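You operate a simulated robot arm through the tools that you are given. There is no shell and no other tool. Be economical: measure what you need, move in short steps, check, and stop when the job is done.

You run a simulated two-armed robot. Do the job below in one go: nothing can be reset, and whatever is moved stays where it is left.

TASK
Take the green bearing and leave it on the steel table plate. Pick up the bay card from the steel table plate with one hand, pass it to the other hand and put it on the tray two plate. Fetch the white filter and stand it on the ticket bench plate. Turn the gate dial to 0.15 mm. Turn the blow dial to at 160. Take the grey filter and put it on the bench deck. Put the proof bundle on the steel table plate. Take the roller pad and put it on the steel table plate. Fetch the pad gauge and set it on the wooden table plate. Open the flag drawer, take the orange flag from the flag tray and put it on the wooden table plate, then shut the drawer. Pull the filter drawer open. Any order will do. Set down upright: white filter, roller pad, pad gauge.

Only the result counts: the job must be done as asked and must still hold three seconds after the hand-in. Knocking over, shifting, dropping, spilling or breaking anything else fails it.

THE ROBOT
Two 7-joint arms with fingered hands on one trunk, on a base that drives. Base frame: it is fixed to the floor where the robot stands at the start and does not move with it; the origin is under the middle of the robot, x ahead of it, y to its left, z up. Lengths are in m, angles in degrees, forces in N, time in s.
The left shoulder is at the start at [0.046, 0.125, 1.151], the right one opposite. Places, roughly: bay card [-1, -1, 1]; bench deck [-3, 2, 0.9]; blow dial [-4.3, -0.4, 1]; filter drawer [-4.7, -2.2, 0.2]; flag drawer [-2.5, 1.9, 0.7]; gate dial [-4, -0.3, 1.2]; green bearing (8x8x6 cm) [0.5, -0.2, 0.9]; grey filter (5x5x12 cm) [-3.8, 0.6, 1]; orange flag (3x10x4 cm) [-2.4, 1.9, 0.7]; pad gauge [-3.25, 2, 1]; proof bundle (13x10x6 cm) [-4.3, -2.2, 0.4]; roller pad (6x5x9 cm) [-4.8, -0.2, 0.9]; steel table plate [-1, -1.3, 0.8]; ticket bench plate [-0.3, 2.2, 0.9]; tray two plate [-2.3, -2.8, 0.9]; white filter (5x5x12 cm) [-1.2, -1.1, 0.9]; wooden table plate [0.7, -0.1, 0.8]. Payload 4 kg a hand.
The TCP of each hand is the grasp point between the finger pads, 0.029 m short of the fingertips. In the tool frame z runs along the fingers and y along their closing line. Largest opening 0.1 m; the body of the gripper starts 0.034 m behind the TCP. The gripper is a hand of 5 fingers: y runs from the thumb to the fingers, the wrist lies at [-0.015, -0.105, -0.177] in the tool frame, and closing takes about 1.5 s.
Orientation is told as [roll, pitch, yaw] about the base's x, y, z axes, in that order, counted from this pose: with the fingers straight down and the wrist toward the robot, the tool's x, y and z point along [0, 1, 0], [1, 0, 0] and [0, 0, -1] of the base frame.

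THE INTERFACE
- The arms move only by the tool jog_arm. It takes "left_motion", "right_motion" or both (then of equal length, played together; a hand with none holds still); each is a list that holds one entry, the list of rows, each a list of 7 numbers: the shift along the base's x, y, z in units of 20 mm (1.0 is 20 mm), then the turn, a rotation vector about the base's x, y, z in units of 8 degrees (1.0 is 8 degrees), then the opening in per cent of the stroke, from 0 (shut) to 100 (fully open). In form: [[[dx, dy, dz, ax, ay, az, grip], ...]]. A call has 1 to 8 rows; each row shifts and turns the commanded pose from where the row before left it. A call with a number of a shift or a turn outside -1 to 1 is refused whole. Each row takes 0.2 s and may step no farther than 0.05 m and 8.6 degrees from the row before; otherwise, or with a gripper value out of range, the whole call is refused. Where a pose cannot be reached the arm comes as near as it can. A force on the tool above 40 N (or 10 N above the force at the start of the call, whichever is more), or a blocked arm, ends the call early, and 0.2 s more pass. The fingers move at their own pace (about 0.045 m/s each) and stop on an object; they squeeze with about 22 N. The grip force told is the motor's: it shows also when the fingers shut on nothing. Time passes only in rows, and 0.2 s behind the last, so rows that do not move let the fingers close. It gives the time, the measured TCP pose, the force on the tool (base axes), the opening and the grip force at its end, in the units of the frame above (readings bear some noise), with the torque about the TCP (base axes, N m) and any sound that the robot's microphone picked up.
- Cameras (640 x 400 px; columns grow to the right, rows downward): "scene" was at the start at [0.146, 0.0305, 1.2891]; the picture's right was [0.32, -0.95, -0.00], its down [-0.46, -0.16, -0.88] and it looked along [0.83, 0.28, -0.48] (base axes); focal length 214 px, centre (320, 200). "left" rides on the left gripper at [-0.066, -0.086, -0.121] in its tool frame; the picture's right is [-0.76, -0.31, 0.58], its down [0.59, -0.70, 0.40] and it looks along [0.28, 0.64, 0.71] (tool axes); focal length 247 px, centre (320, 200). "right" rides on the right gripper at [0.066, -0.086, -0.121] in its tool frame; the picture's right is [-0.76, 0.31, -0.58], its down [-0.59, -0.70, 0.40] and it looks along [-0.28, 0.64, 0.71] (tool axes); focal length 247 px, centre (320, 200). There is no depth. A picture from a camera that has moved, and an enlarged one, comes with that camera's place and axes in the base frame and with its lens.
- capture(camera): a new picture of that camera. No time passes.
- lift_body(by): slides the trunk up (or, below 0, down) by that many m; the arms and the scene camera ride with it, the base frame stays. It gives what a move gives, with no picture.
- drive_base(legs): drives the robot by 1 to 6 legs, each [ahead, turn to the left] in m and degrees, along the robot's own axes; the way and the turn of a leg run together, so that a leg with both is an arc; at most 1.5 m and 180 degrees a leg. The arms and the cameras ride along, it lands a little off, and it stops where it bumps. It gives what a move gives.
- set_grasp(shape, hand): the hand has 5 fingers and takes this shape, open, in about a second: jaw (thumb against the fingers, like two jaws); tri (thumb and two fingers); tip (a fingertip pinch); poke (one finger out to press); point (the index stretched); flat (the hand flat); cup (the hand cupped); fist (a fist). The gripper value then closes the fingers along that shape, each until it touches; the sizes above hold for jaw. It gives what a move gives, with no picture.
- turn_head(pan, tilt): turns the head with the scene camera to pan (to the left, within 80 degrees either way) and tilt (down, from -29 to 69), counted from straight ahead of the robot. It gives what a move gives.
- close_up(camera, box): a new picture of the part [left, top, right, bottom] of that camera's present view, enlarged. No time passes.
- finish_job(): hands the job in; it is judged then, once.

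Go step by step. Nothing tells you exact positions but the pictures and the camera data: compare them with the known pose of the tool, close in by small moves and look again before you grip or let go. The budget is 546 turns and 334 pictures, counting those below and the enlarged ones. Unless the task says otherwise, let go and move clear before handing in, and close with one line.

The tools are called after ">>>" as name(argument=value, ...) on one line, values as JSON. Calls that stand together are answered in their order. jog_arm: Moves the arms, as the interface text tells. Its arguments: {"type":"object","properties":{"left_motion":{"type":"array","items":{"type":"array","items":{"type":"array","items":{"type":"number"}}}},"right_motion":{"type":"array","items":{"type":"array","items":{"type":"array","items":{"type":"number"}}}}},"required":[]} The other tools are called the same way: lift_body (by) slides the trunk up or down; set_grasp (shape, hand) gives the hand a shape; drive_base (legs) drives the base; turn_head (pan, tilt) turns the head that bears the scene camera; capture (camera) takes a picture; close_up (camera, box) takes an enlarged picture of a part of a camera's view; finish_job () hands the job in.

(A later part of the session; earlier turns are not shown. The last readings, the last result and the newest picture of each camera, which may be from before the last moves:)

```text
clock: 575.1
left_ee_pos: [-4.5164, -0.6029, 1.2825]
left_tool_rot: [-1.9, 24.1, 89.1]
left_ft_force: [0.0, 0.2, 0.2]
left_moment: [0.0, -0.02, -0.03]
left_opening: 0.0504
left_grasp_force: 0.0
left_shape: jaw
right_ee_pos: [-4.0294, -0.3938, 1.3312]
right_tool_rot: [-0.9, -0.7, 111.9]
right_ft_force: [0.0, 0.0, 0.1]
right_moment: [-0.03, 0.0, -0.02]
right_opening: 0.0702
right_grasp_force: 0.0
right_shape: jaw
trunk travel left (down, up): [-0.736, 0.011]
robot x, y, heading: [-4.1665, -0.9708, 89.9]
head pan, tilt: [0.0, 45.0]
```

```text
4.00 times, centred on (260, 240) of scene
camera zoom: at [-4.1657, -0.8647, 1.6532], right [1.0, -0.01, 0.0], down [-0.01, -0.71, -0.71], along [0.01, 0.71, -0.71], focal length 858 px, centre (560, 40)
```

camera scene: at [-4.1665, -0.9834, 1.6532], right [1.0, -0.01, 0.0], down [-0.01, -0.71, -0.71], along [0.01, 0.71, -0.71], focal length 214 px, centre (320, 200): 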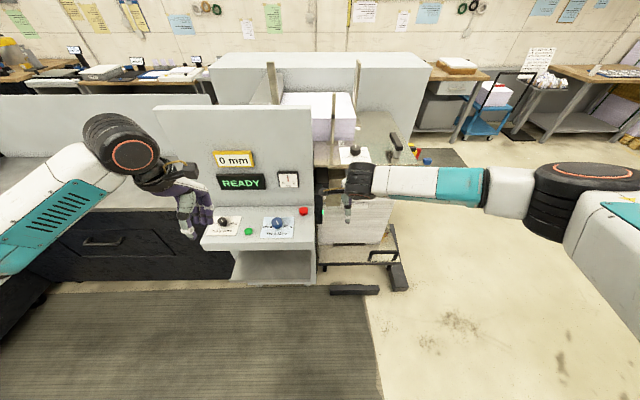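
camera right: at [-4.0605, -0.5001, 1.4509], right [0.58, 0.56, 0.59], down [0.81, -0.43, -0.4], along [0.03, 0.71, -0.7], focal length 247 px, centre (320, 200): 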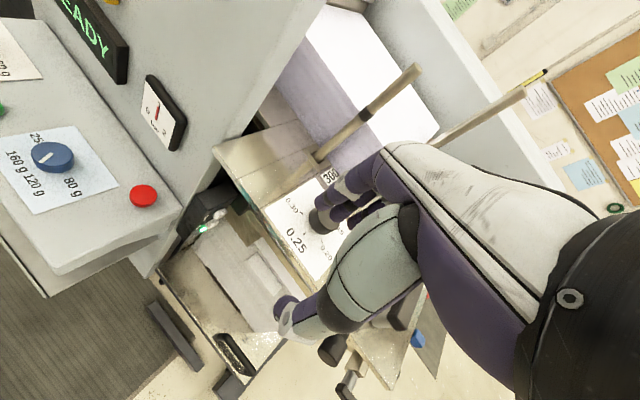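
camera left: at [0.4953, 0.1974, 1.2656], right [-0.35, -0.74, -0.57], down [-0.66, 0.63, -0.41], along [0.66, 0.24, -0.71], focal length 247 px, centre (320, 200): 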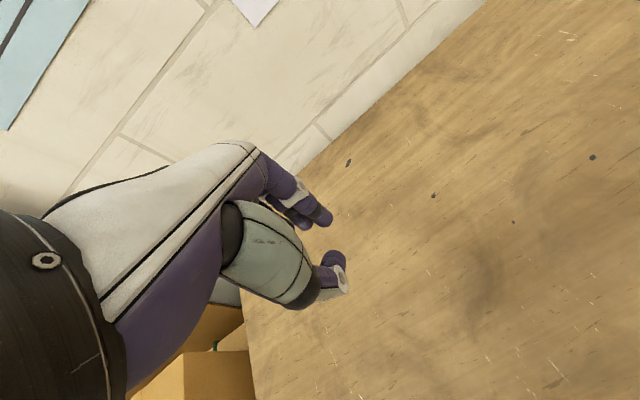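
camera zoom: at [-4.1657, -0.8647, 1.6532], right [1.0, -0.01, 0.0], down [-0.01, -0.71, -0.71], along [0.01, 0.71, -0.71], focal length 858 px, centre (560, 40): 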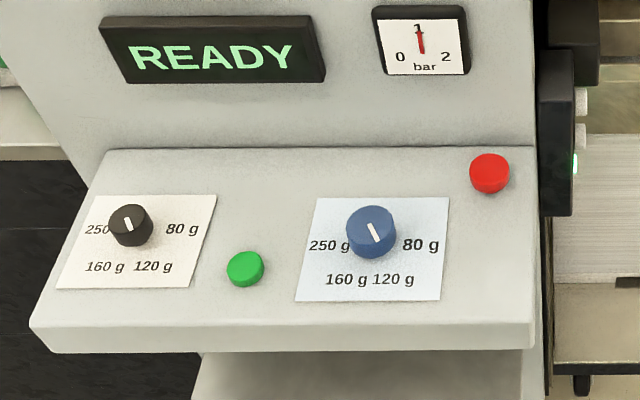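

Both dials have marks 60° apart: each needs a 60° clockwise turn (gate from far to 0.15; blow from 120 to 160). Moving the right hand over the gate knob.

>>> jog_arm(right_motion=[[[0.2, 1, 0, 0, 0, 0, 70], [0.2, 1, 0, 0, 0, 0, 70], [0, 1, 0, 0, 0, 0, 70], [0, 1, 0, 0, 0, 0, 70], [0, 1, 0, 0, 0, 0, 70], [0, 1, 0, 0, 0, 0, 70], [0, 0.2, 0, 0, 0, 0, 70], [0, 0, 0, 0, 0, 0, 70]]])

>>> capture(camera="right")

>>> close_up(camera="scene", box=[300, 90, 420, 190])

```text
clock: 576.9
left_ee_pos: [-4.5164, -0.604, 1.2816]
left_tool_rot: [-1.9, 24.1, 89.0]
left_ft_force: [1.0, -0.1, -0.4]
left_moment: [-0.02, 0.03, -0.02]
left_opening: 0.0499
left_grasp_force: 0.1
left_shape: jaw
right_ee_pos: [-4.0214, -0.2708, 1.3289]
right_tool_rot: [-0.9, -0.7, 111.9]
right_ft_force: [-0.2, -0.3, 0.4]
right_moment: [0.04, 0.02, 0.0]
right_opening: 0.0704
right_grasp_force: 0.1
right_shape: jaw
trunk travel left (down, up): [-0.736, 0.011]
robot x, y, heading: [-4.1675, -0.9728, 89.6]
head pan, tilt: [0.0, 45.0]
```

```text
108 pictures are left
camera right: at [-4.0527, -0.376, 1.4497], right [0.58, 0.56, 0.59], down [0.81, -0.43, -0.4], along [0.03, 0.71, -0.7], focal length 247 px, centre (320, 200)
```

right: 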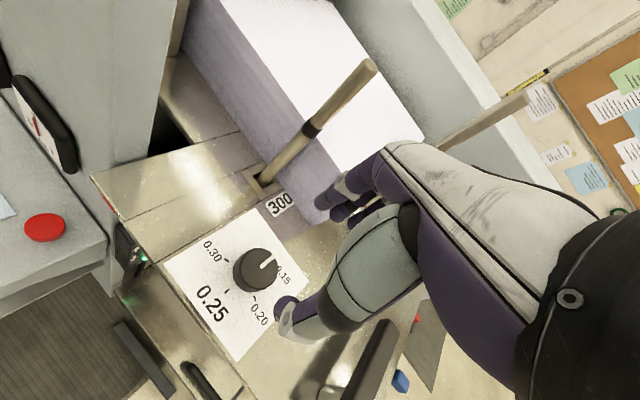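

```text
4.00 times, centred on (360, 140) of scene
camera zoom: at [-4.1658, -0.8645, 1.6532], right [1.0, -0.01, 0.0], down [-0.01, -0.71, -0.71], along [0.01, 0.71, -0.71], focal length 858 px, centre (160, 440)
```

zoom: 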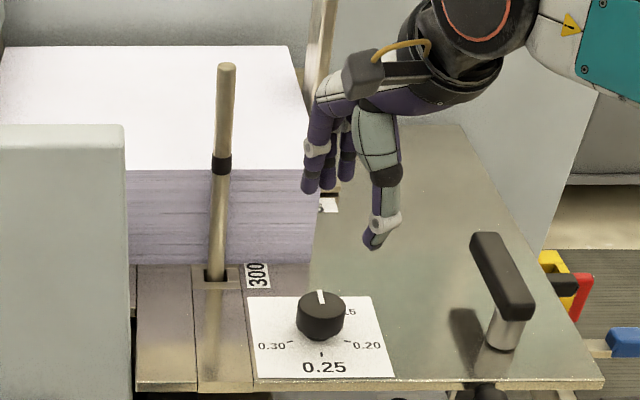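

The gate knob is centred at (-4.022,-0.267), top 1.217. Label geometry suggests 0.15 sits ~45° right of the far direction. Lowering over the knob.

>>> jog_arm(right_motion=[[[-0.05, 0.2, -0.8, 0, 0, 0, 62], [0, 0, -0.9, 0, 0, 0, 62], [0, 0, -0.9, 0, 0, 0, 62], [0, 0, -0.9, 0, 0, 0, 62], [0, 0, -0.9, 0, 0, 0, 62], [0, 0, -0.7, 0, 0, 0, 62], [0, 0, 0, 0, 0, 0, 62]]])

>>> close_up(camera="scene", box=[300, 90, 420, 190])

>>> capture(camera="right")

```text
clock: 578.5
left_ee_pos: [-4.5174, -0.6024, 1.281]
left_tool_rot: [-1.9, 24.1, 89.1]
left_ft_force: [0.3, -0.6, -0.1]
left_moment: [0.02, 0.0, -0.01]
left_opening: 0.0501
left_grasp_force: 0.1
left_shape: jaw
right_ee_pos: [-4.0225, -0.2658, 1.2304]
right_tool_rot: [-1.1, -0.7, 111.9]
right_ft_force: [-0.7, 0.7, 0.4]
right_moment: [-0.03, -0.01, -0.02]
right_opening: 0.0622
right_grasp_force: 0.1
right_shape: jaw
trunk travel left (down, up): [-0.736, 0.011]
robot x, y, heading: [-4.1681, -0.9748, 89.5]
head pan, tilt: [0.0, 45.0]
```

```text
4.00 times, centred on (360, 140) of scene
camera zoom: at [-4.1658, -0.8646, 1.6532], right [1.0, -0.01, 0.0], down [-0.01, -0.71, -0.71], along [0.01, 0.71, -0.71], focal length 858 px, centre (160, 440)
```

zoom: 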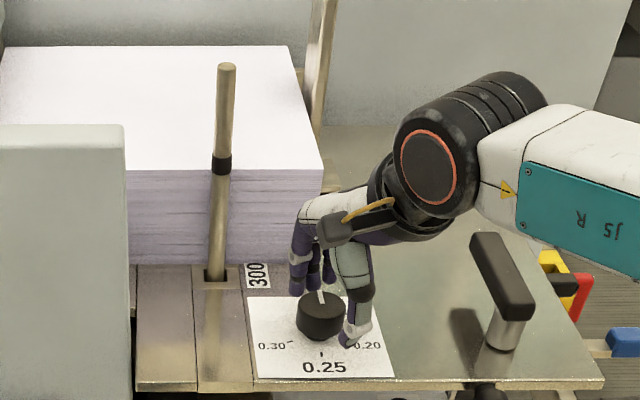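

```text
105 pictures are left
camera right: at [-4.0532, -0.3717, 1.3493], right [0.58, 0.56, 0.59], down [0.81, -0.43, -0.4], along [0.03, 0.71, -0.7], focal length 247 px, centre (320, 200)
```

right: 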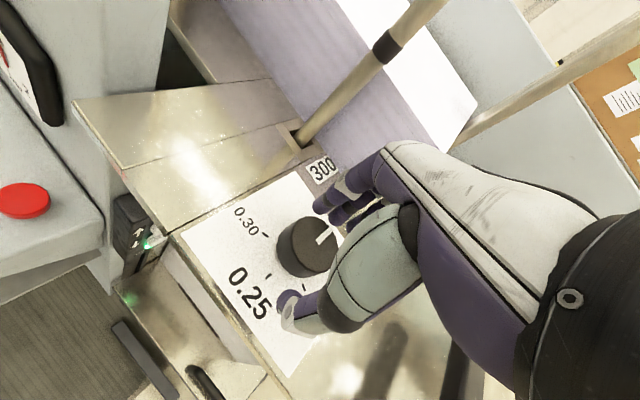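

Well centred. Lower 1 cm, close on the knob, and check.

>>> jog_arm(right_motion=[[[-0.2, -0.05, -0.5, 0, 0, 0, 62], [0, 0, 0, 0, 0, 0, 62], [0, 0, 0, 0, 0, 0, 20], [0, 0, 0, 0, 0, 0, 0], [0, 0, 0, 0, 0, 0, 0], [0, 0, 0, 0, 0, 0, 0], [0, 0, 0, 0, 0, 0, 0]]])

>>> jog_arm(right_motion=[[[0, 0, 0, 0, 0, -0.8, 0], [0, 0, 0, 0, 0, -0.8, 0], [0, 0, 0, 0, 0, -0.8, 0], [0, 0, 0, 0, 0, 0, 0]]])

>>> close_up(camera="right", box=[200, 140, 440, 340])

```text
clock: 580.1
left_ee_pos: [-4.5173, -0.6021, 1.2823]
left_tool_rot: [-1.9, 24.1, 89.1]
left_ft_force: [0.3, -0.7, -0.3]
left_moment: [0.0, -0.01, -0.02]
left_opening: 0.0501
left_grasp_force: 0.0
left_shape: jaw
right_ee_pos: [-4.0272, -0.2679, 1.2205]
right_tool_rot: [-0.9, -0.7, 111.9]
right_ft_force: [-0.4, -2.0, -1.5]
right_moment: [-0.01, -0.01, 0.01]
right_opening: 0.0343
right_grasp_force: 21.8
right_shape: jaw
trunk travel left (down, up): [-0.736, 0.011]
robot x, y, heading: [-4.1691, -0.9736, 89.8]
head pan, tilt: [0.0, 45.0]
```

```text
clock: 581.1
left_ee_pos: [-4.5173, -0.6038, 1.2805]
left_tool_rot: [-1.9, 24.1, 89.0]
left_ft_force: [0.1, 0.3, 0.9]
left_moment: [-0.01, 0.01, -0.03]
left_opening: 0.05
left_grasp_force: 0.1
left_shape: jaw
right_ee_pos: [-4.0285, -0.2671, 1.2208]
right_tool_rot: [-0.9, -0.7, 92.7]
right_ft_force: [-4.1, 1.0, 0.6]
right_moment: [0.04, 0.04, 0.03]
right_opening: 0.0342
right_grasp_force: 22.0
right_shape: jaw
trunk travel left (down, up): [-0.736, 0.011]
robot x, y, heading: [-4.1734, -0.9702, 89.6]
head pan, tilt: [0.0, 45.0]
```

```text
2.00 times, centred on (320, 240) of right
camera zoom: at [-4.0919, -0.3571, 1.3392], right [0.73, 0.33, 0.59], down [0.63, -0.67, -0.4], along [0.26, 0.66, -0.7], focal length 494 px, centre (320, 120)
```

zoom: 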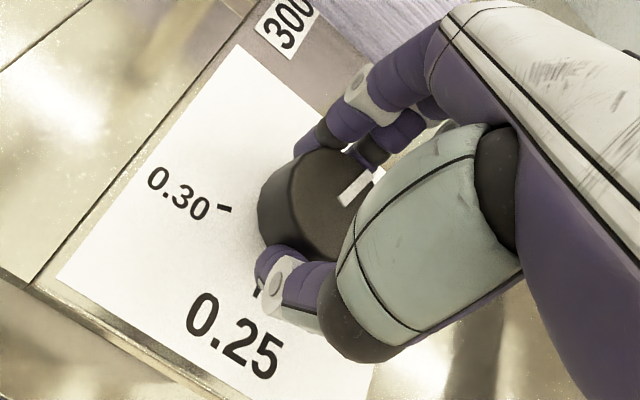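

The knob turns with the hand; pointer now ≈61-65°. Turn about 16° more, then open and inspect.

>>> jog_arm(right_motion=[[[0, 0, 0, 0, 0, -1, 0], [0, 0, 0, 0, 0, -1, 0], [0, 0, 0, 0, 0, 0, 0], [0, 0, 0, 0, 0, 0, 40], [0, 0, 0, 0, 0, 0, 62], [0, 0, 0, 0, 0, 0, 62], [0, 0, 1, 0, 0, 0, 62], [0, 0, 1, 0, 0, 0, 62]]])

>>> jog_arm(right_motion=[[[0, 0, 1, 0, 0, 0, 62], [0, 0, 1, 0, 0, 0, 62], [0, -1, 1, 0, 0, 0, 62], [0, -1, 0, 0, 0, 0, 62], [0, -1, 0, 0, 0, 0, 62], [0, -1, 0, 0, 0, 0, 62]]])

>>> close_up(camera="right", box=[180, 80, 420, 280])

>>> close_up(camera="scene", box=[320, 140, 420, 200])

```text
clock: 582.9
left_ee_pos: [-4.5164, -0.6039, 1.2821]
left_tool_rot: [-1.9, 24.1, 89.1]
left_ft_force: [0.4, -0.2, -1.1]
left_moment: [0.01, -0.02, -0.01]
left_opening: 0.0501
left_grasp_force: 0.0
left_shape: jaw
right_ee_pos: [-4.0269, -0.267, 1.2593]
right_tool_rot: [-1.0, -0.7, 76.7]
right_ft_force: [0.3, 0.7, 0.0]
right_moment: [-0.02, 0.03, 0.02]
right_opening: 0.0616
right_grasp_force: 0.2
right_shape: jaw
trunk travel left (down, up): [-0.736, 0.011]
robot x, y, heading: [-4.1718, -0.9731, 89.2]
head pan, tilt: [0.0, 45.0]
```

```text
clock: 584.3
left_ee_pos: [-4.5161, -0.6053, 1.2826]
left_tool_rot: [-2.0, 24.1, 89.1]
left_ft_force: [0.5, 0.1, 0.1]
left_moment: [0.01, 0.02, 0.03]
left_opening: 0.0501
left_grasp_force: 0.1
left_shape: jaw
right_ee_pos: [-4.0265, -0.3472, 1.3193]
right_tool_rot: [-0.9, -0.8, 76.7]
right_ft_force: [-0.3, -1.1, -0.2]
right_moment: [0.0, 0.0, 0.01]
right_opening: 0.062
right_grasp_force: 0.1
right_shape: jaw
trunk travel left (down, up): [-0.736, 0.011]
robot x, y, heading: [-4.1728, -0.9734, 89.7]
head pan, tilt: [0.0, 45.0]
```

```text
2.00 times, centred on (300, 180) of right
camera zoom: at [-4.1124, -0.4162, 1.4381], right [0.8, 0.12, 0.59], down [0.42, -0.82, -0.4], along [0.44, 0.57, -0.7], focal length 494 px, centre (360, 240)
```

zoom: 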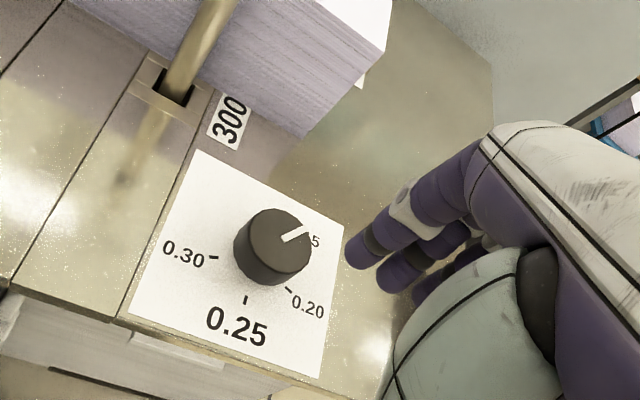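

```text
6.40 times, centred on (370, 170) of scene
camera zoom: at [-4.1653, -0.8654, 1.6532], right [1.0, -0.01, 0.0], down [-0.01, -0.71, -0.71], along [0.01, 0.71, -0.71], focal length 1373 px, centre (0, 392)
```

zoom: 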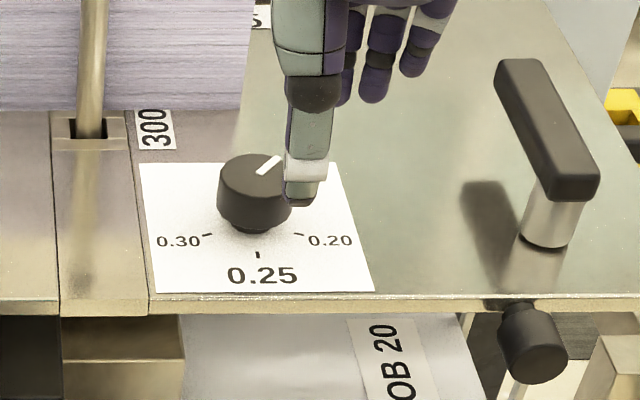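

From two clean views the pointer lies at 45–53°, i.e. on 0.15 (≈49°). Gate dial done. Now the blow dial: knob top at (-4.33,-0.434,0.988). Moving the right hand over and lowering the trunk.

>>> jog_arm(right_motion=[[[-1, -0.6, 0, 0, 0, 0.5, 62], [-1, -0.6, 0, 0, 0, 0.5, 62], [-1, -0.6, 0, 0, 0, 0.5, 62], [-1, -0.6, 0, 0, 0, 0.5, 62], [-1, -0.6, 0, 0, 0, 0.5, 62], [-1, -0.6, 0, 0, 0, 0.5, 62], [-1, -0.4, 0, 0, 0, 0.5, 62], [-1, -0.4, 0, 0, 0, 0.5, 62]]], left_motion=[[[-0.7, -0.5, 0, 0, 0, 0, 50], [-0.7, -0.5, 0, 0, 0, 0, 50], [-0.7, -0.5, 0, 0, 0, 0, 50], [-0.7, -0.5, 0, 0, 0, 0, 50], [-0.7, -0.5, 0, 0, 0, 0, 50], [-0.7, -0.5, 0, 0, 0, 0, 50], [-0.7, -0.5, 0, 0, 0, 0, 50], [-0.7, 0, 0, 0, 0, 0, 50]]])

>>> jog_arm(right_motion=[[[-1, 0, 0, 0, 0, 0, 62], [-1, 0, 0, 0, 0, 0, 62], [-1, 0, 0, 0, 0, 0, 62], [-1, 0, 0, 0, 0, 0, 62], [-1, 0, 0, 0, 0, 0, 62], [-1, 0, 0, 0, 0, 0, 62], [-1, 0, 0, 0, 0, 0, 62], [0, 0, 0, 0, 0, 0, 62]]])

>>> lift_body(by=-0.18)

>>> capture(camera="right")

>>> capture(camera="scene")

```text
clock: 586.1
left_ee_pos: [-4.6297, -0.6731, 1.283]
left_tool_rot: [-2.0, 24.1, 89.1]
left_ft_force: [-0.2, -0.9, -0.8]
left_moment: [0.0, -0.01, -0.02]
left_opening: 0.0499
left_grasp_force: 0.0
left_shape: jaw
right_ee_pos: [-4.1874, -0.4343, 1.3201]
right_tool_rot: [-1.0, -0.8, 108.8]
right_ft_force: [0.2, -0.2, 0.0]
right_moment: [-0.01, 0.0, 0.04]
right_opening: 0.0616
right_grasp_force: 0.1
right_shape: jaw
trunk travel left (down, up): [-0.736, 0.011]
robot x, y, heading: [-4.1701, -0.974, 89.7]
head pan, tilt: [0.0, 45.0]
```

```text
clock: 587.9
left_ee_pos: [-4.6275, -0.6721, 1.2831]
left_tool_rot: [-1.9, 24.0, 89.1]
left_ft_force: [0.4, 0.5, 0.2]
left_moment: [0.0, 0.01, 0.02]
left_opening: 0.0502
left_grasp_force: 0.0
left_shape: jaw
right_ee_pos: [-4.3267, -0.4364, 1.3207]
right_tool_rot: [-0.9, -0.7, 108.7]
right_ft_force: [-0.1, -1.2, -0.3]
right_moment: [0.01, -0.02, 0.02]
right_opening: 0.0617
right_grasp_force: 0.1
right_shape: jaw
trunk travel left (down, up): [-0.736, 0.011]
robot x, y, heading: [-4.1699, -0.9733, 89.6]
head pan, tilt: [0.0, 45.0]
```

```text
clock: 589.9
left_ee_pos: [-4.6293, -0.6735, 1.1016]
left_tool_rot: [-2.0, 24.1, 89.1]
left_ft_force: [0.0, -0.6, -0.6]
left_moment: [-0.01, 0.0, -0.01]
left_opening: 0.05
left_grasp_force: 0.1
left_shape: jaw
right_ee_pos: [-4.3284, -0.4354, 1.1412]
right_tool_rot: [-1.0, -0.7, 108.6]
right_ft_force: [-0.1, -0.1, -0.4]
right_moment: [-0.01, 0.02, -0.03]
right_opening: 0.0619
right_grasp_force: 0.0
right_shape: jaw
trunk travel left (down, up): [-0.556, 0.191]
robot x, y, heading: [-4.1674, -0.9739, 89.5]
head pan, tilt: [0.0, 45.0]
```

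```text
101 pictures are left
camera right: at [-4.3635, -0.5395, 1.259], right [0.61, 0.52, 0.59], down [0.79, -0.47, -0.4], along [0.07, 0.71, -0.7], focal length 247 px, centre (320, 200)
```

right: 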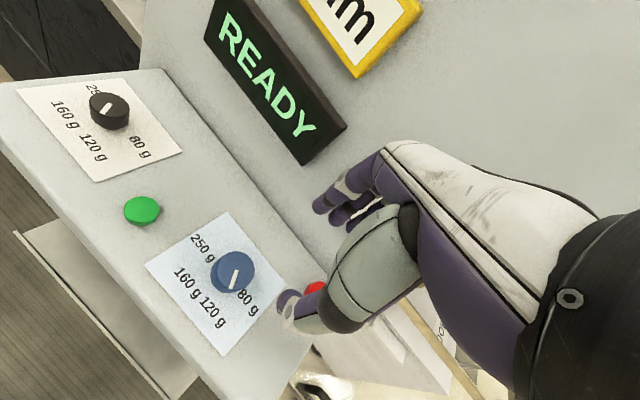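

```text
100 pictures are left
camera scene: at [-4.1658, -0.8611, 1.4731], right [1.0, -0.01, 0.0], down [-0.01, -0.71, -0.71], along [0.01, 0.71, -0.71], focal length 214 px, centre (320, 200)
```

scene: 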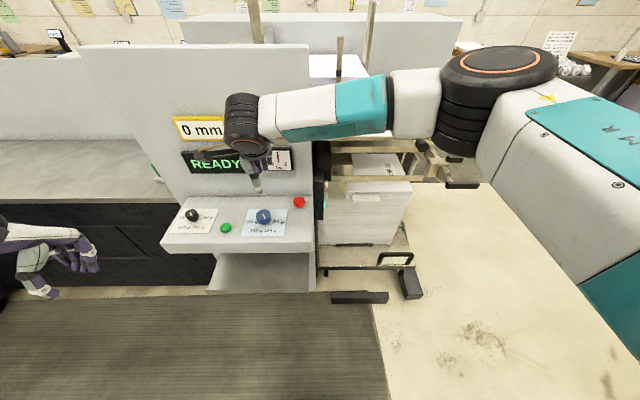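

Clear view: pointer is at 120 (−60°); 160 is at −120°. Knob centre (-4.344,-0.434). Descending over it.

>>> jog_arm(right_motion=[[[-0.75, 0.05, -0.5, 0, 0, 0, 65], [0, 0, -1, 0, 0, 0, 65], [0, 0, -1, 0, 0, 0, 65], [0, 0, -1, 0, 0, 0, 65], [0, 0, -1, 0, 0, 0, 65], [0, 0, -1, 0, 0, 0, 65], [0, 0, -1, 0, 0, 0, 65], [0, 0, 0, 0, 0, 0, 65]]])

>>> capture(camera="right")

```text
clock: 591.7
left_ee_pos: [-4.6296, -0.6732, 1.1017]
left_tool_rot: [-1.9, 24.1, 89.1]
left_ft_force: [0.1, 0.1, -0.4]
left_moment: [0.01, -0.03, 0.02]
left_opening: 0.0499
left_grasp_force: 0.0
left_shape: jaw
right_ee_pos: [-4.3436, -0.4342, 1.0105]
right_tool_rot: [-0.9, -0.8, 108.7]
right_ft_force: [-0.4, -0.9, 0.4]
right_moment: [0.01, 0.02, 0.05]
right_opening: 0.0646
right_grasp_force: 0.0
right_shape: jaw
trunk travel left (down, up): [-0.556, 0.191]
robot x, y, heading: [-4.1724, -0.9728, 89.6]
head pan, tilt: [0.0, 45.0]
```

```text
99 pictures are left
camera right: at [-4.379, -0.538, 1.1295], right [0.61, 0.52, 0.59], down [0.79, -0.47, -0.4], along [0.07, 0.71, -0.7], focal length 247 px, centre (320, 200)
```

right: 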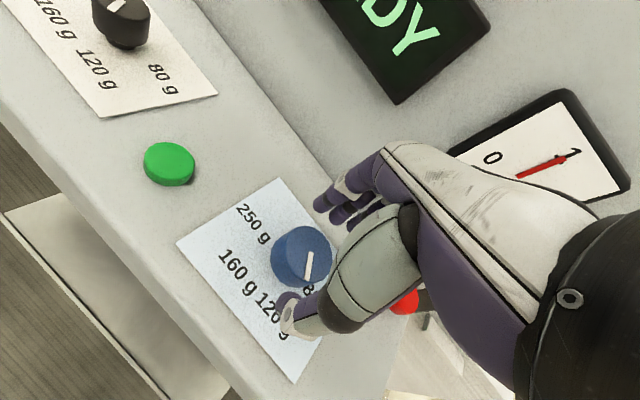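

>>> jog_arm(right_motion=[[[0, -0.25, -0.8, 0, 0, 0, 65], [0, 0, 0, 0, 0, 0, 65], [0, 0, 0, 0, 0, 0, 20], [0, 0, 0, 0, 0, 0, 0], [0, 0, 0, 0, 0, 0, 0], [0, 0, 0, 0, 0, 0, 0], [0, 0, 0, 0, 0, 0, 0]]])

>>> jog_arm(right_motion=[[[0, 0, 0, 0, 0, -0.95, 0], [0, 0, 0, 0, 0, -0.95, 0], [0, 0, 0, 0, 0, -0.95, 0], [0, 0, 0, 0, 0, -0.95, 0], [0, 0, 0, 0, 0, -0.95, 0], [0, 0, 0, 0, 0, -0.95, 0], [0, 0, 0, 0, 0, -0.95, 0], [0, 0, 0, 0, 0, -0.85, 0]]])

>>> capture(camera="right")

```text
clock: 593.3
left_ee_pos: [-4.6294, -0.6744, 1.1011]
left_tool_rot: [-1.9, 24.1, 89.1]
left_ft_force: [-0.5, -0.3, 0.3]
left_moment: [0.03, -0.03, -0.02]
left_opening: 0.0499
left_grasp_force: 0.0
left_shape: jaw
right_ee_pos: [-4.3418, -0.4406, 0.9954]
right_tool_rot: [-0.9, -0.7, 108.7]
right_ft_force: [0.8, -2.9, -2.1]
right_moment: [-0.02, -0.02, -0.01]
right_opening: 0.0359
right_grasp_force: 21.7
right_shape: jaw
trunk travel left (down, up): [-0.556, 0.191]
robot x, y, heading: [-4.1671, -0.9715, 89.6]
head pan, tilt: [0.0, 45.0]
```

```text
clock: 595.1
left_ee_pos: [-4.6302, -0.6729, 1.1007]
left_tool_rot: [-2.0, 24.2, 89.0]
left_ft_force: [0.4, -0.6, -0.3]
left_moment: [-0.02, -0.02, 0.01]
left_opening: 0.05
left_grasp_force: 0.0
left_shape: jaw
right_ee_pos: [-4.3437, -0.439, 0.9943]
right_tool_rot: [-0.9, -0.9, 48.6]
right_ft_force: [-16.8, 13.0, 7.6]
right_moment: [0.38, 0.27, 0.19]
right_opening: 0.0364
right_grasp_force: 22.0
right_shape: jaw
trunk travel left (down, up): [-0.556, 0.191]
robot x, y, heading: [-4.1727, -0.9771, 89.6]
head pan, tilt: [0.0, 45.0]
```

```text
98 pictures are left
camera right: at [-4.4528, -0.4586, 1.1128], right [0.76, -0.27, 0.59], down [-0.01, -0.92, -0.4], along [0.65, 0.3, -0.7], focal length 247 px, centre (320, 200)
```

right: 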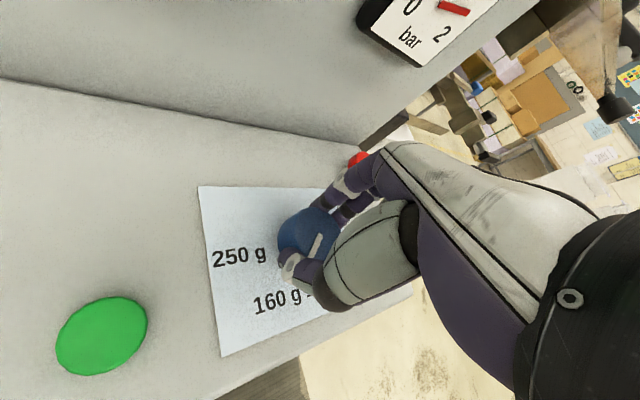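

>>> jog_arm(right_motion=[[[0, 0, 0, 0, 0, 0, 0], [0, 0, 0, 0, 0, 0, 40], [0, 0, 0, 0, 0, 0, 65], [0, 0, 0, 0, 0, 0, 65], [0, 0, 1, 0, 0, 0, 65], [0, 0, 1, 0, 0, 0, 65], [0, 0, 1, 0, 0, 0, 65], [0, 0, 1, 0, 0, 0, 65]]])

>>> jog_arm(right_motion=[[[1, 0, 1, 0, 0, 0.9, 65], [1, 0, 1, 0, 0, 0.9, 65], [1, 0, 1, 0, 0, 0.9, 65], [1, 0, 0, 0, 0, 0.9, 65], [1, 0, 0, 0, 0, 0.9, 65], [0, 0, 0, 0, 0, 0, 65]]])

>>> close_up(camera="scene", box=[220, 190, 320, 250])

>>> capture(camera="right")

```text
clock: 596.9
left_ee_pos: [-4.6288, -0.6737, 1.1007]
left_tool_rot: [-1.9, 24.1, 89.1]
left_ft_force: [0.5, -0.4, -0.1]
left_moment: [0.01, -0.04, 0.03]
left_opening: 0.0503
left_grasp_force: 0.0
left_shape: jaw
right_ee_pos: [-4.343, -0.4396, 1.073]
right_tool_rot: [-1.0, -0.6, 48.7]
right_ft_force: [-0.1, -0.2, -0.7]
right_moment: [0.05, -0.02, -0.02]
right_opening: 0.0647
right_grasp_force: 0.0
right_shape: jaw
trunk travel left (down, up): [-0.556, 0.191]
robot x, y, heading: [-4.1689, -0.9734, 89.8]
head pan, tilt: [0.0, 45.0]
```

```text
clock: 598.3
left_ee_pos: [-4.6305, -0.6735, 1.1011]
left_tool_rot: [-2.1, 24.2, 88.9]
left_ft_force: [-0.5, 0.3, -0.2]
left_moment: [0.01, -0.02, 0.06]
left_opening: 0.0501
left_grasp_force: 0.1
left_shape: jaw
right_ee_pos: [-4.244, -0.4409, 1.1348]
right_tool_rot: [-0.9, -0.8, 84.8]
right_ft_force: [-0.4, 0.0, -1.1]
right_moment: [-0.02, -0.01, 0.01]
right_opening: 0.0646
right_grasp_force: 0.2
right_shape: jaw
trunk travel left (down, up): [-0.556, 0.191]
robot x, y, heading: [-4.1713, -0.973, 89.6]
head pan, tilt: [0.0, 45.0]
```

```text
6.40 times, centred on (270, 220) of scene
camera zoom: at [-4.1669, -0.8609, 1.4729], right [1.0, -0.01, 0.0], down [0.0, -0.71, -0.71], along [0.01, 0.71, -0.71], focal length 1373 px, centre (640, 72)
```

zoom: 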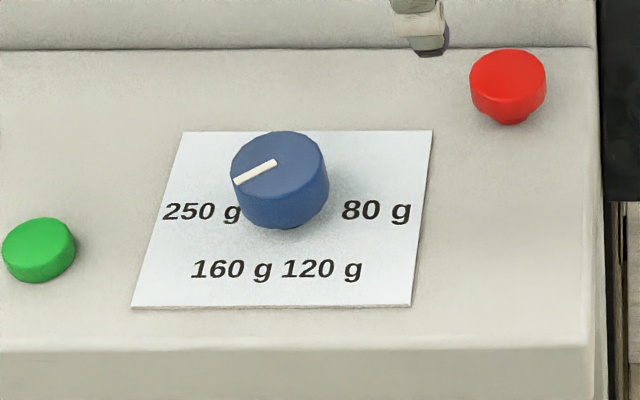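

```text
96 pictures are left
camera right: at [-4.3194, -0.5214, 1.2536], right [0.77, 0.23, 0.59], down [0.53, -0.75, -0.4], along [0.35, 0.62, -0.7], focal length 247 px, centre (320, 200)
```

right: 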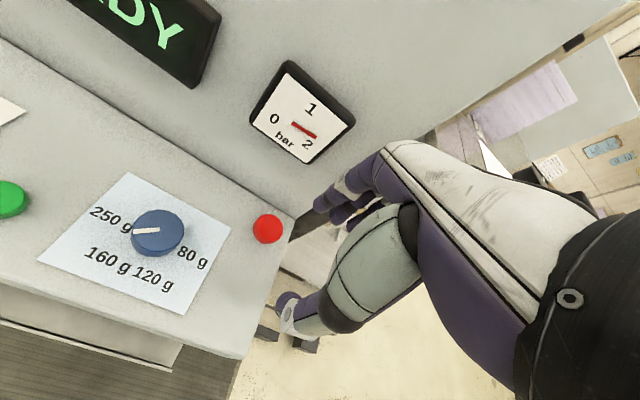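

The pointer overshot: it's at about −144° and 160 is at −120°. I'll regrip and turn back ~23° counter-clockwise.

>>> jog_arm(right_motion=[[[-1, 0, 0, 0, 0, -0.5, 65], [-1, 0, 0, 0, 0, -0.5, 65], [-1, 0, 0, 0, 0, -0.5, 65], [-1, 0, -0.5, 0, 0, 0, 65], [-1, 0, -1, 0, 0, 0, 65], [0, 0, -1, 0, 0, 0, 65], [0, 0, -1, 0, 0, 0, 65], [0, 0, -1, 0, 0, 0, 65]]])

>>> jog_arm(right_motion=[[[0, 0, -1, 0, 0, 0, 65], [0, 0, -1, 0, 0, 0, 65], [0, 0, -0.5, 0, 0, 0, 65], [0, 0, 0, 0, 0, 0, 65]]])

>>> capture(camera="right")

```text
clock: 600.1
left_ee_pos: [-4.6297, -0.6732, 1.1011]
left_tool_rot: [-1.9, 24.1, 89.1]
left_ft_force: [0.1, -0.7, -0.3]
left_moment: [0.04, -0.01, 0.0]
left_opening: 0.0501
left_grasp_force: 0.0
left_shape: jaw
right_ee_pos: [-4.3429, -0.4387, 1.0419]
right_tool_rot: [-0.8, -0.7, 72.7]
right_ft_force: [-0.5, -0.3, 0.0]
right_moment: [0.01, 0.03, 0.0]
right_opening: 0.0645
right_grasp_force: 0.0
right_shape: jaw
trunk travel left (down, up): [-0.556, 0.191]
robot x, y, heading: [-4.1698, -0.9757, 89.7]
head pan, tilt: [0.0, 45.0]
```

```text
clock: 601.1
left_ee_pos: [-4.6288, -0.6737, 1.1012]
left_tool_rot: [-1.9, 24.1, 89.0]
left_ft_force: [0.0, 1.1, -0.4]
left_moment: [0.02, -0.04, 0.0]
left_opening: 0.05
left_grasp_force: 0.0
left_shape: jaw
right_ee_pos: [-4.3422, -0.4405, 0.9926]
right_tool_rot: [-0.9, -0.7, 72.7]
right_ft_force: [0.6, 0.3, -0.3]
right_moment: [0.01, 0.0, -0.01]
right_opening: 0.0648
right_grasp_force: 0.0
right_shape: jaw
trunk travel left (down, up): [-0.556, 0.191]
robot x, y, heading: [-4.1704, -0.9738, 89.8]
head pan, tilt: [0.0, 45.0]
```

```text
95 pictures are left
camera right: at [-4.4335, -0.5037, 1.1122], right [0.8, 0.06, 0.59], down [0.36, -0.84, -0.4], along [0.48, 0.53, -0.7], focal length 247 px, centre (320, 200)
```

right: 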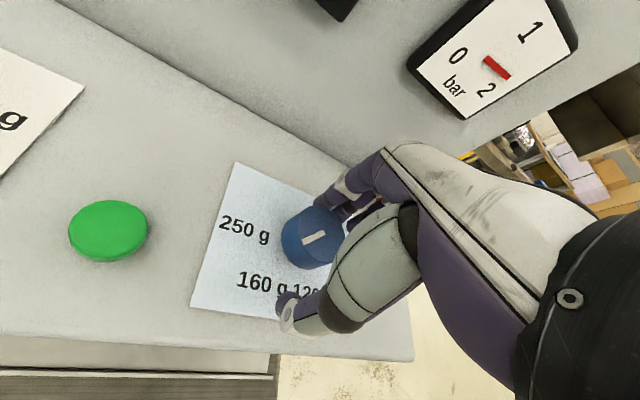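

>>> jog_arm(right_motion=[[[0, 0, 0, 0, 0, 0, 20], [0, 0, 0, 0, 0, 0, 0], [0, 0, 0, 0, 0, 0, 0], [0, 0, 0, 0, 0, 0, 0], [0, 0, 0, 0, 0, 0.95, 0], [0, 0, 0, 0, 0, 0.95, 0], [0, 0, 0, 0, 0, 0.95, 0], [0, 0, 0, 0, 0, 0, 0]]])

>>> jog_arm(right_motion=[[[0, 0, 0, 0, 0, 0, 40], [0, 0, 0, 0, 0, 0, 65], [0, 0, 0, 0, 0, 0, 65], [0, 0, 1, 0, 0, 0, 65], [0, 0, 1, 0, 0, 0, 65], [0, 0, 1, 0, 0, 0, 65], [0.5, 0, 1, 0, 0, 0, 65], [1, 0, 1, 0, 0, 0, 65]]])

>>> jog_arm(right_motion=[[[1, 0, 1, 0, 0, 0, 65], [1, 0, 1, 0, 0, 0, 65], [1, 0, 0, 0, 0, 0, 65], [1, 0, 0, 0, 0, 0, 65]]])

>>> close_up(camera="scene", box=[220, 190, 320, 250])

```text
clock: 602.9
left_ee_pos: [-4.6284, -0.6725, 1.103]
left_tool_rot: [-2.0, 24.2, 89.0]
left_ft_force: [-0.5, -0.5, -0.5]
left_moment: [0.01, -0.04, -0.02]
left_opening: 0.0503
left_grasp_force: 0.1
left_shape: jaw
right_ee_pos: [-4.3405, -0.4409, 0.9921]
right_tool_rot: [-1.0, -0.6, 95.6]
right_ft_force: [9.9, -5.7, -5.2]
right_moment: [-0.17, -0.18, -0.12]
right_opening: 0.0359
right_grasp_force: 22.5
right_shape: jaw
trunk travel left (down, up): [-0.556, 0.191]
robot x, y, heading: [-4.1685, -0.9759, 89.6]
head pan, tilt: [0.0, 45.0]
```

```text
clock: 604.7
left_ee_pos: [-4.6282, -0.6724, 1.1012]
left_tool_rot: [-1.9, 24.1, 89.0]
left_ft_force: [-0.1, -1.1, -0.6]
left_moment: [0.0, 0.03, 0.05]
left_opening: 0.0501
left_grasp_force: 0.0
left_shape: jaw
right_ee_pos: [-4.3108, -0.4399, 1.0953]
right_tool_rot: [-1.0, -0.6, 95.5]
right_ft_force: [-0.4, -0.1, -0.6]
right_moment: [0.0, 0.02, 0.02]
right_opening: 0.0649
right_grasp_force: 0.0
right_shape: jaw
trunk travel left (down, up): [-0.556, 0.191]
robot x, y, heading: [-4.1686, -0.9735, 89.6]
head pan, tilt: [0.0, 45.0]
```

```text
clock: 605.7
left_ee_pos: [-4.6285, -0.6735, 1.1012]
left_tool_rot: [-1.9, 24.1, 89.1]
left_ft_force: [-0.2, -1.1, 0.4]
left_moment: [-0.03, -0.03, 0.01]
left_opening: 0.0501
left_grasp_force: 0.1
left_shape: jaw
right_ee_pos: [-4.2326, -0.4393, 1.134]
right_tool_rot: [-1.0, -0.7, 95.5]
right_ft_force: [0.8, -0.3, 0.4]
right_moment: [0.02, 0.03, 0.02]
right_opening: 0.0647
right_grasp_force: 0.1
right_shape: jaw
trunk travel left (down, up): [-0.556, 0.191]
robot x, y, heading: [-4.1696, -0.9747, 89.6]
head pan, tilt: [0.0, 45.0]
```

```text
6.40 times, centred on (270, 220) of scene
camera zoom: at [-4.1651, -0.8611, 1.473], right [1.0, -0.01, 0.0], down [-0.01, -0.71, -0.71], along [0.0, 0.71, -0.71], focal length 1373 px, centre (640, 72)
```

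zoom: 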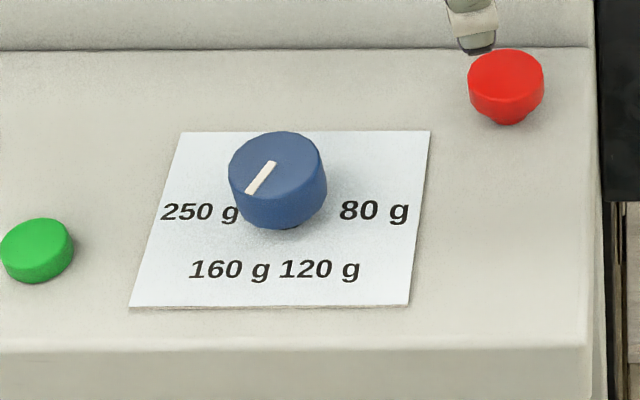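

Now the pointer is near −112…−123° vs the 160 mark at −119°. Let me verify with a tighter view.

>>> close_up(camera="scene", box=[240, 205, 285, 240])

>>> close_up(camera="right", box=[40, 160, 240, 340])

```text
11.43 times, centred on (262, 222) of scene
camera zoom: at [-4.1651, -0.8611, 1.473], right [1.0, -0.01, 0.0], down [-0.01, -0.71, -0.71], along [0.0, 0.71, -0.71], focal length 2451 px, centre (977, -57)
```

zoom: 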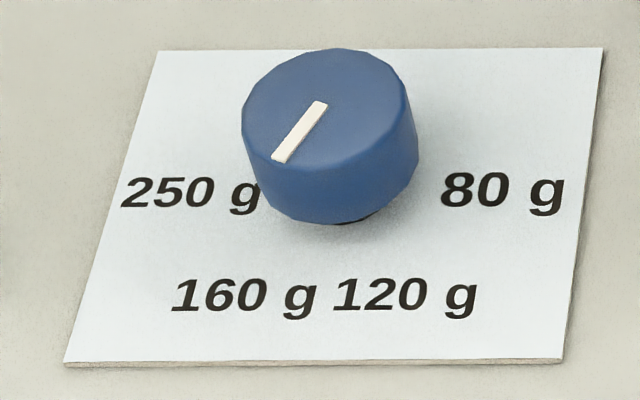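

```text
2.22 times, centred on (140, 250) of right
camera zoom: at [-4.2913, -0.5325, 1.2534], right [0.72, 0.37, 0.59], down [0.66, -0.64, -0.4], along [0.23, 0.68, -0.7], focal length 549 px, centre (720, 89)
```

zoom: 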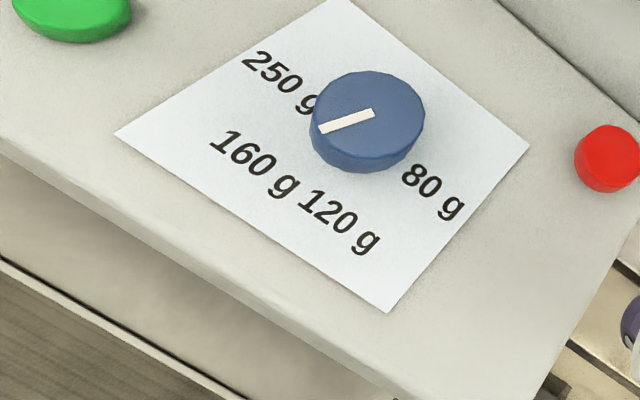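

Pointer is ≈−112°, 8° short of the 160 mark (−120°). I'll do one fine correction.

>>> jog_arm(right_motion=[[[-1, 0, 0, 0, 0, 0, 65], [-1, 0, 0, 0, 0, 0, 65], [-1, 0, 0, 0, 0, 0, 65], [-1, 0, -0.5, 0, 0, 0, 65], [-1, 0, -1, 0, 0, 0, 65], [-0.5, 0, -1, 0, 0, 0, 65], [0, 0, -1, 0, 0, 0, 65], [0, 0, -1, 0, 0, 0, 65]]])

>>> jog_arm(right_motion=[[[0, 0, -1, 0, 0, 0, 65], [0, 0, -1, 0, 0, 0, 65], [0, 0, -0.5, 0, 0, 0, 65], [0, 0, 0, 0, 0, 0, 20], [0, 0, 0, 0, 0, 0, 0], [0, 0, 0, 0, 0, 0, 0], [0, 0, 0, 0, 0, 0, 0], [0, 0, 0, 0, 0, 0, 0]]])

>>> jog_arm(right_motion=[[[0, 0, 0, 0, 0, -0.8, 0], [0, 0, 0, 0, 0, 0, 0], [0, 0, 0, 0, 0, 0, 40], [0, 0, 0, 0, 0, 0, 65], [0, 0, 0, 0, 0, 0, 65], [0, 0, 1, 0, 0, 0, 65], [0, 0, 1, 0, 0, 0, 65], [0, 0, 1, 0, 0, 0, 65]]])

>>> jog_arm(right_motion=[[[0, 0, 1, 0, 0, 0, 65], [1, 0, 1, 0, 0, 0, 65], [1, 0, 1, 0, 0, 0, 65], [1, 0, 1, 0, 0, 0, 65], [1, 0, 0, 0, 0, 0, 65], [1, 0, 0, 0, 0, 0, 65], [0.5, 0, 0, 0, 0, 0, 65]]])

>>> close_up(camera="scene", box=[240, 205, 285, 240])

```text
clock: 607.5
left_ee_pos: [-4.6283, -0.6727, 1.1008]
left_tool_rot: [-2.0, 24.2, 89.1]
left_ft_force: [-0.2, -0.9, 0.3]
left_moment: [-0.02, -0.01, -0.02]
left_opening: 0.0499
left_grasp_force: 0.1
left_shape: jaw
right_ee_pos: [-4.3411, -0.4407, 1.0439]
right_tool_rot: [-1.0, -0.8, 95.4]
right_ft_force: [-0.4, -0.4, 0.7]
right_moment: [-0.03, 0.02, -0.02]
right_opening: 0.0652
right_grasp_force: 0.0
right_shape: jaw
trunk travel left (down, up): [-0.556, 0.191]
robot x, y, heading: [-4.1729, -0.9757, 89.6]
head pan, tilt: [0.0, 45.0]
```

```text
clock: 609.3
left_ee_pos: [-4.6285, -0.6727, 1.1015]
left_tool_rot: [-1.9, 24.2, 89.1]
left_ft_force: [-0.4, -0.9, 0.9]
left_moment: [0.0, 0.01, -0.01]
left_opening: 0.0502
left_grasp_force: 0.1
left_shape: jaw
right_ee_pos: [-4.3427, -0.4404, 0.9938]
right_tool_rot: [-1.0, -0.7, 95.6]
right_ft_force: [-0.1, -2.7, -1.8]
right_moment: [-0.05, 0.02, -0.01]
right_opening: 0.0362
right_grasp_force: 21.5
right_shape: jaw
trunk travel left (down, up): [-0.556, 0.191]
robot x, y, heading: [-4.17, -0.9697, 89.5]
head pan, tilt: [0.0, 45.0]
```

```text
clock: 611.1
left_ee_pos: [-4.629, -0.6737, 1.1023]
left_tool_rot: [-1.9, 24.1, 89.0]
left_ft_force: [0.4, 0.1, -0.3]
left_moment: [-0.01, 0.03, 0.03]
left_opening: 0.0503
left_grasp_force: 0.1
left_shape: jaw
right_ee_pos: [-4.3426, -0.4401, 1.0543]
right_tool_rot: [-1.0, -0.7, 89.1]
right_ft_force: [-0.1, 0.3, 1.2]
right_moment: [0.0, 0.03, -0.01]
right_opening: 0.0648
right_grasp_force: 0.1
right_shape: jaw
trunk travel left (down, up): [-0.556, 0.191]
robot x, y, heading: [-4.1663, -0.9752, 89.3]
head pan, tilt: [0.0, 45.0]
```

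```text
clock: 612.7
left_ee_pos: [-4.6283, -0.6739, 1.1018]
left_tool_rot: [-1.8, 24.2, 89.1]
left_ft_force: [0.4, -0.6, 0.6]
left_moment: [-0.03, -0.01, -0.03]
left_opening: 0.0499
left_grasp_force: 0.0
left_shape: jaw
right_ee_pos: [-4.2321, -0.4405, 1.1335]
right_tool_rot: [-0.9, -0.7, 89.1]
right_ft_force: [-0.3, 0.6, -0.4]
right_moment: [0.0, 0.0, 0.01]
right_opening: 0.0649
right_grasp_force: 0.1
right_shape: jaw
trunk travel left (down, up): [-0.556, 0.191]
robot x, y, heading: [-4.1662, -0.9742, 89.8]
head pan, tilt: [0.0, 45.0]
```

```text
11.43 times, centred on (262, 222) of scene
camera zoom: at [-4.1658, -0.8609, 1.4729], right [1.0, -0.01, 0.0], down [-0.01, -0.71, -0.71], along [0.01, 0.71, -0.71], focal length 2451 px, centre (977, -57)
```

zoom: 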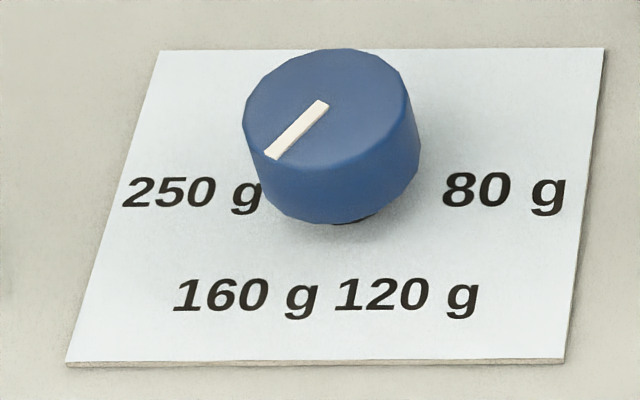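

Pointer now at ≈−118°, on the 160 mark. Blow dial done. Next, the roller pad near (-4.8,-0.2,0.9): looking left.

>>> turn_head(pan=35, tilt=40)

>>> capture(camera="scene")

```text
clock: 613.7
left_ee_pos: [-4.6283, -0.6743, 1.1021]
left_tool_rot: [-2.0, 24.1, 89.1]
left_ft_force: [0.9, -0.2, -0.5]
left_moment: [-0.01, -0.01, 0.03]
left_opening: 0.0499
left_grasp_force: 0.1
left_shape: jaw
right_ee_pos: [-4.2312, -0.439, 1.1343]
right_tool_rot: [-1.0, -0.7, 89.1]
right_ft_force: [0.2, 0.1, 0.1]
right_moment: [0.01, 0.02, 0.0]
right_opening: 0.0648
right_grasp_force: 0.1
right_shape: jaw
trunk travel left (down, up): [-0.556, 0.191]
robot x, y, heading: [-4.168, -0.9706, 89.5]
head pan, tilt: [35.0, 40.0]
```

```text
90 pictures are left
camera scene: at [-4.2148, -0.8723, 1.4802], right [0.82, 0.57, 0.0], down [0.36, -0.53, -0.77], along [-0.43, 0.63, -0.64], focal length 214 px, centre (320, 200)
```

scene: 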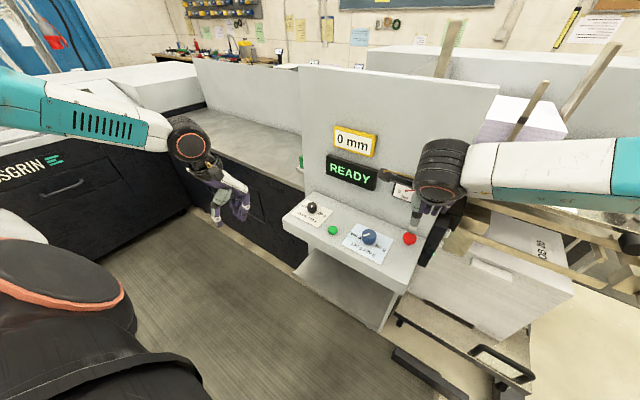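

Something green peeks out behind the panel's left edge. I'll shift the robot ~0.55 m to -x to face that counter.

>>> drive_base(legs=[[-0.2, 0], [0, 90], [0.6, 0], [0, -90]])

>>> turn_head(pan=0, tilt=35)

>>> capture(camera="scene")

```text
clock: 626.0
left_ee_pos: [-5.2325, -0.8824, 1.1012]
left_tool_rot: [-1.9, 24.1, 89.5]
left_ft_force: [0.0, 0.4, -0.5]
left_moment: [0.0, 0.03, -0.02]
left_opening: 0.0502
left_grasp_force: 0.1
left_shape: jaw
right_ee_pos: [-4.8385, -0.6469, 1.1341]
right_tool_rot: [-0.8, -0.7, 89.6]
right_ft_force: [-0.1, 0.3, 0.2]
right_moment: [0.0, 0.01, 0.03]
right_opening: 0.065
right_grasp_force: 0.0
right_shape: jaw
trunk travel left (down, up): [-0.556, 0.191]
robot x, y, heading: [-4.7693, -1.1838, 89.9]
head pan, tilt: [35.0, 40.0]
```

```text
clock: 627.0
left_ee_pos: [-5.2341, -0.8835, 1.1018]
left_tool_rot: [-1.9, 24.0, 89.6]
left_ft_force: [-0.1, -0.6, -0.2]
left_moment: [0.05, 0.03, -0.03]
left_opening: 0.0503
left_grasp_force: 0.1
left_shape: jaw
right_ee_pos: [-4.8383, -0.6465, 1.1339]
right_tool_rot: [-0.9, -0.7, 89.6]
right_ft_force: [0.7, -1.0, 0.3]
right_moment: [-0.02, 0.03, 0.01]
right_opening: 0.0648
right_grasp_force: 0.1
right_shape: jaw
trunk travel left (down, up): [-0.556, 0.191]
robot x, y, heading: [-4.7712, -1.1817, 90.2]
head pan, tilt: [0.0, 35.0]
```

```text
89 pictures are left
camera scene: at [-4.769, -1.0599, 1.4878], right [1.0, 0.0, 0.0], down [0.0, -0.57, -0.82], along [0.0, 0.82, -0.57], focal length 214 px, centre (320, 200)
```

scene: 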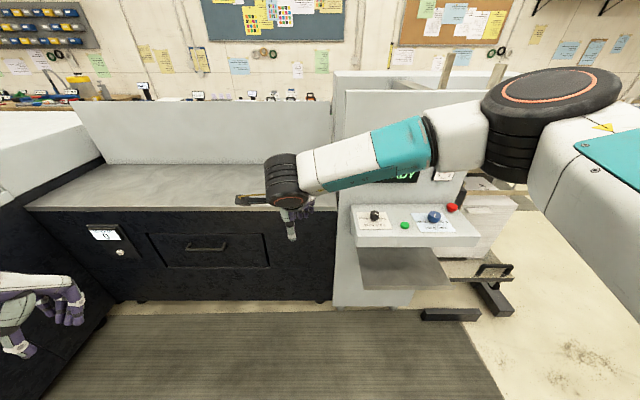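

>>> capture(camera="right")

```text
88 pictures are left
camera right: at [-4.907, -0.7325, 1.2533], right [0.75, 0.29, 0.59], down [0.59, -0.7, -0.4], along [0.3, 0.65, -0.7], focal length 247 px, centre (320, 200)
```

right: 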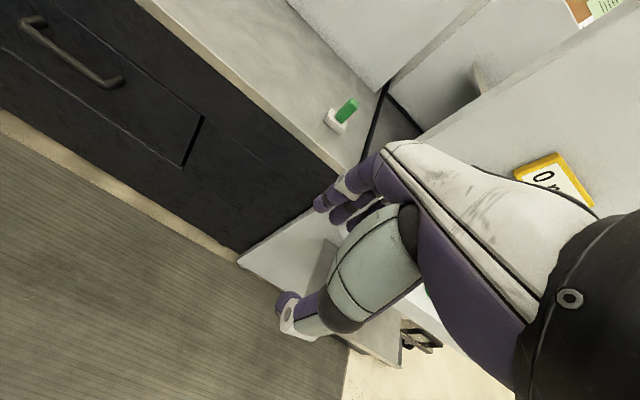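

>>> close_up(camera="right", box=[300, 80, 400, 150])

```text
5.71 times, centred on (350, 115) of right
camera zoom: at [-4.907, -0.7325, 1.2533], right [0.75, 0.29, 0.59], down [0.59, -0.7, -0.4], along [0.3, 0.65, -0.7], focal length 1411 px, centre (149, 686)
```

zoom: 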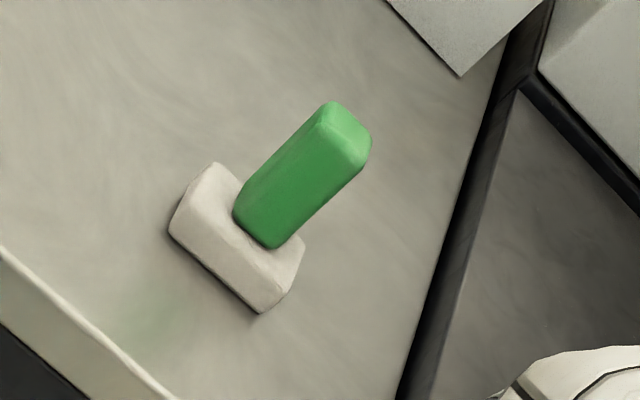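

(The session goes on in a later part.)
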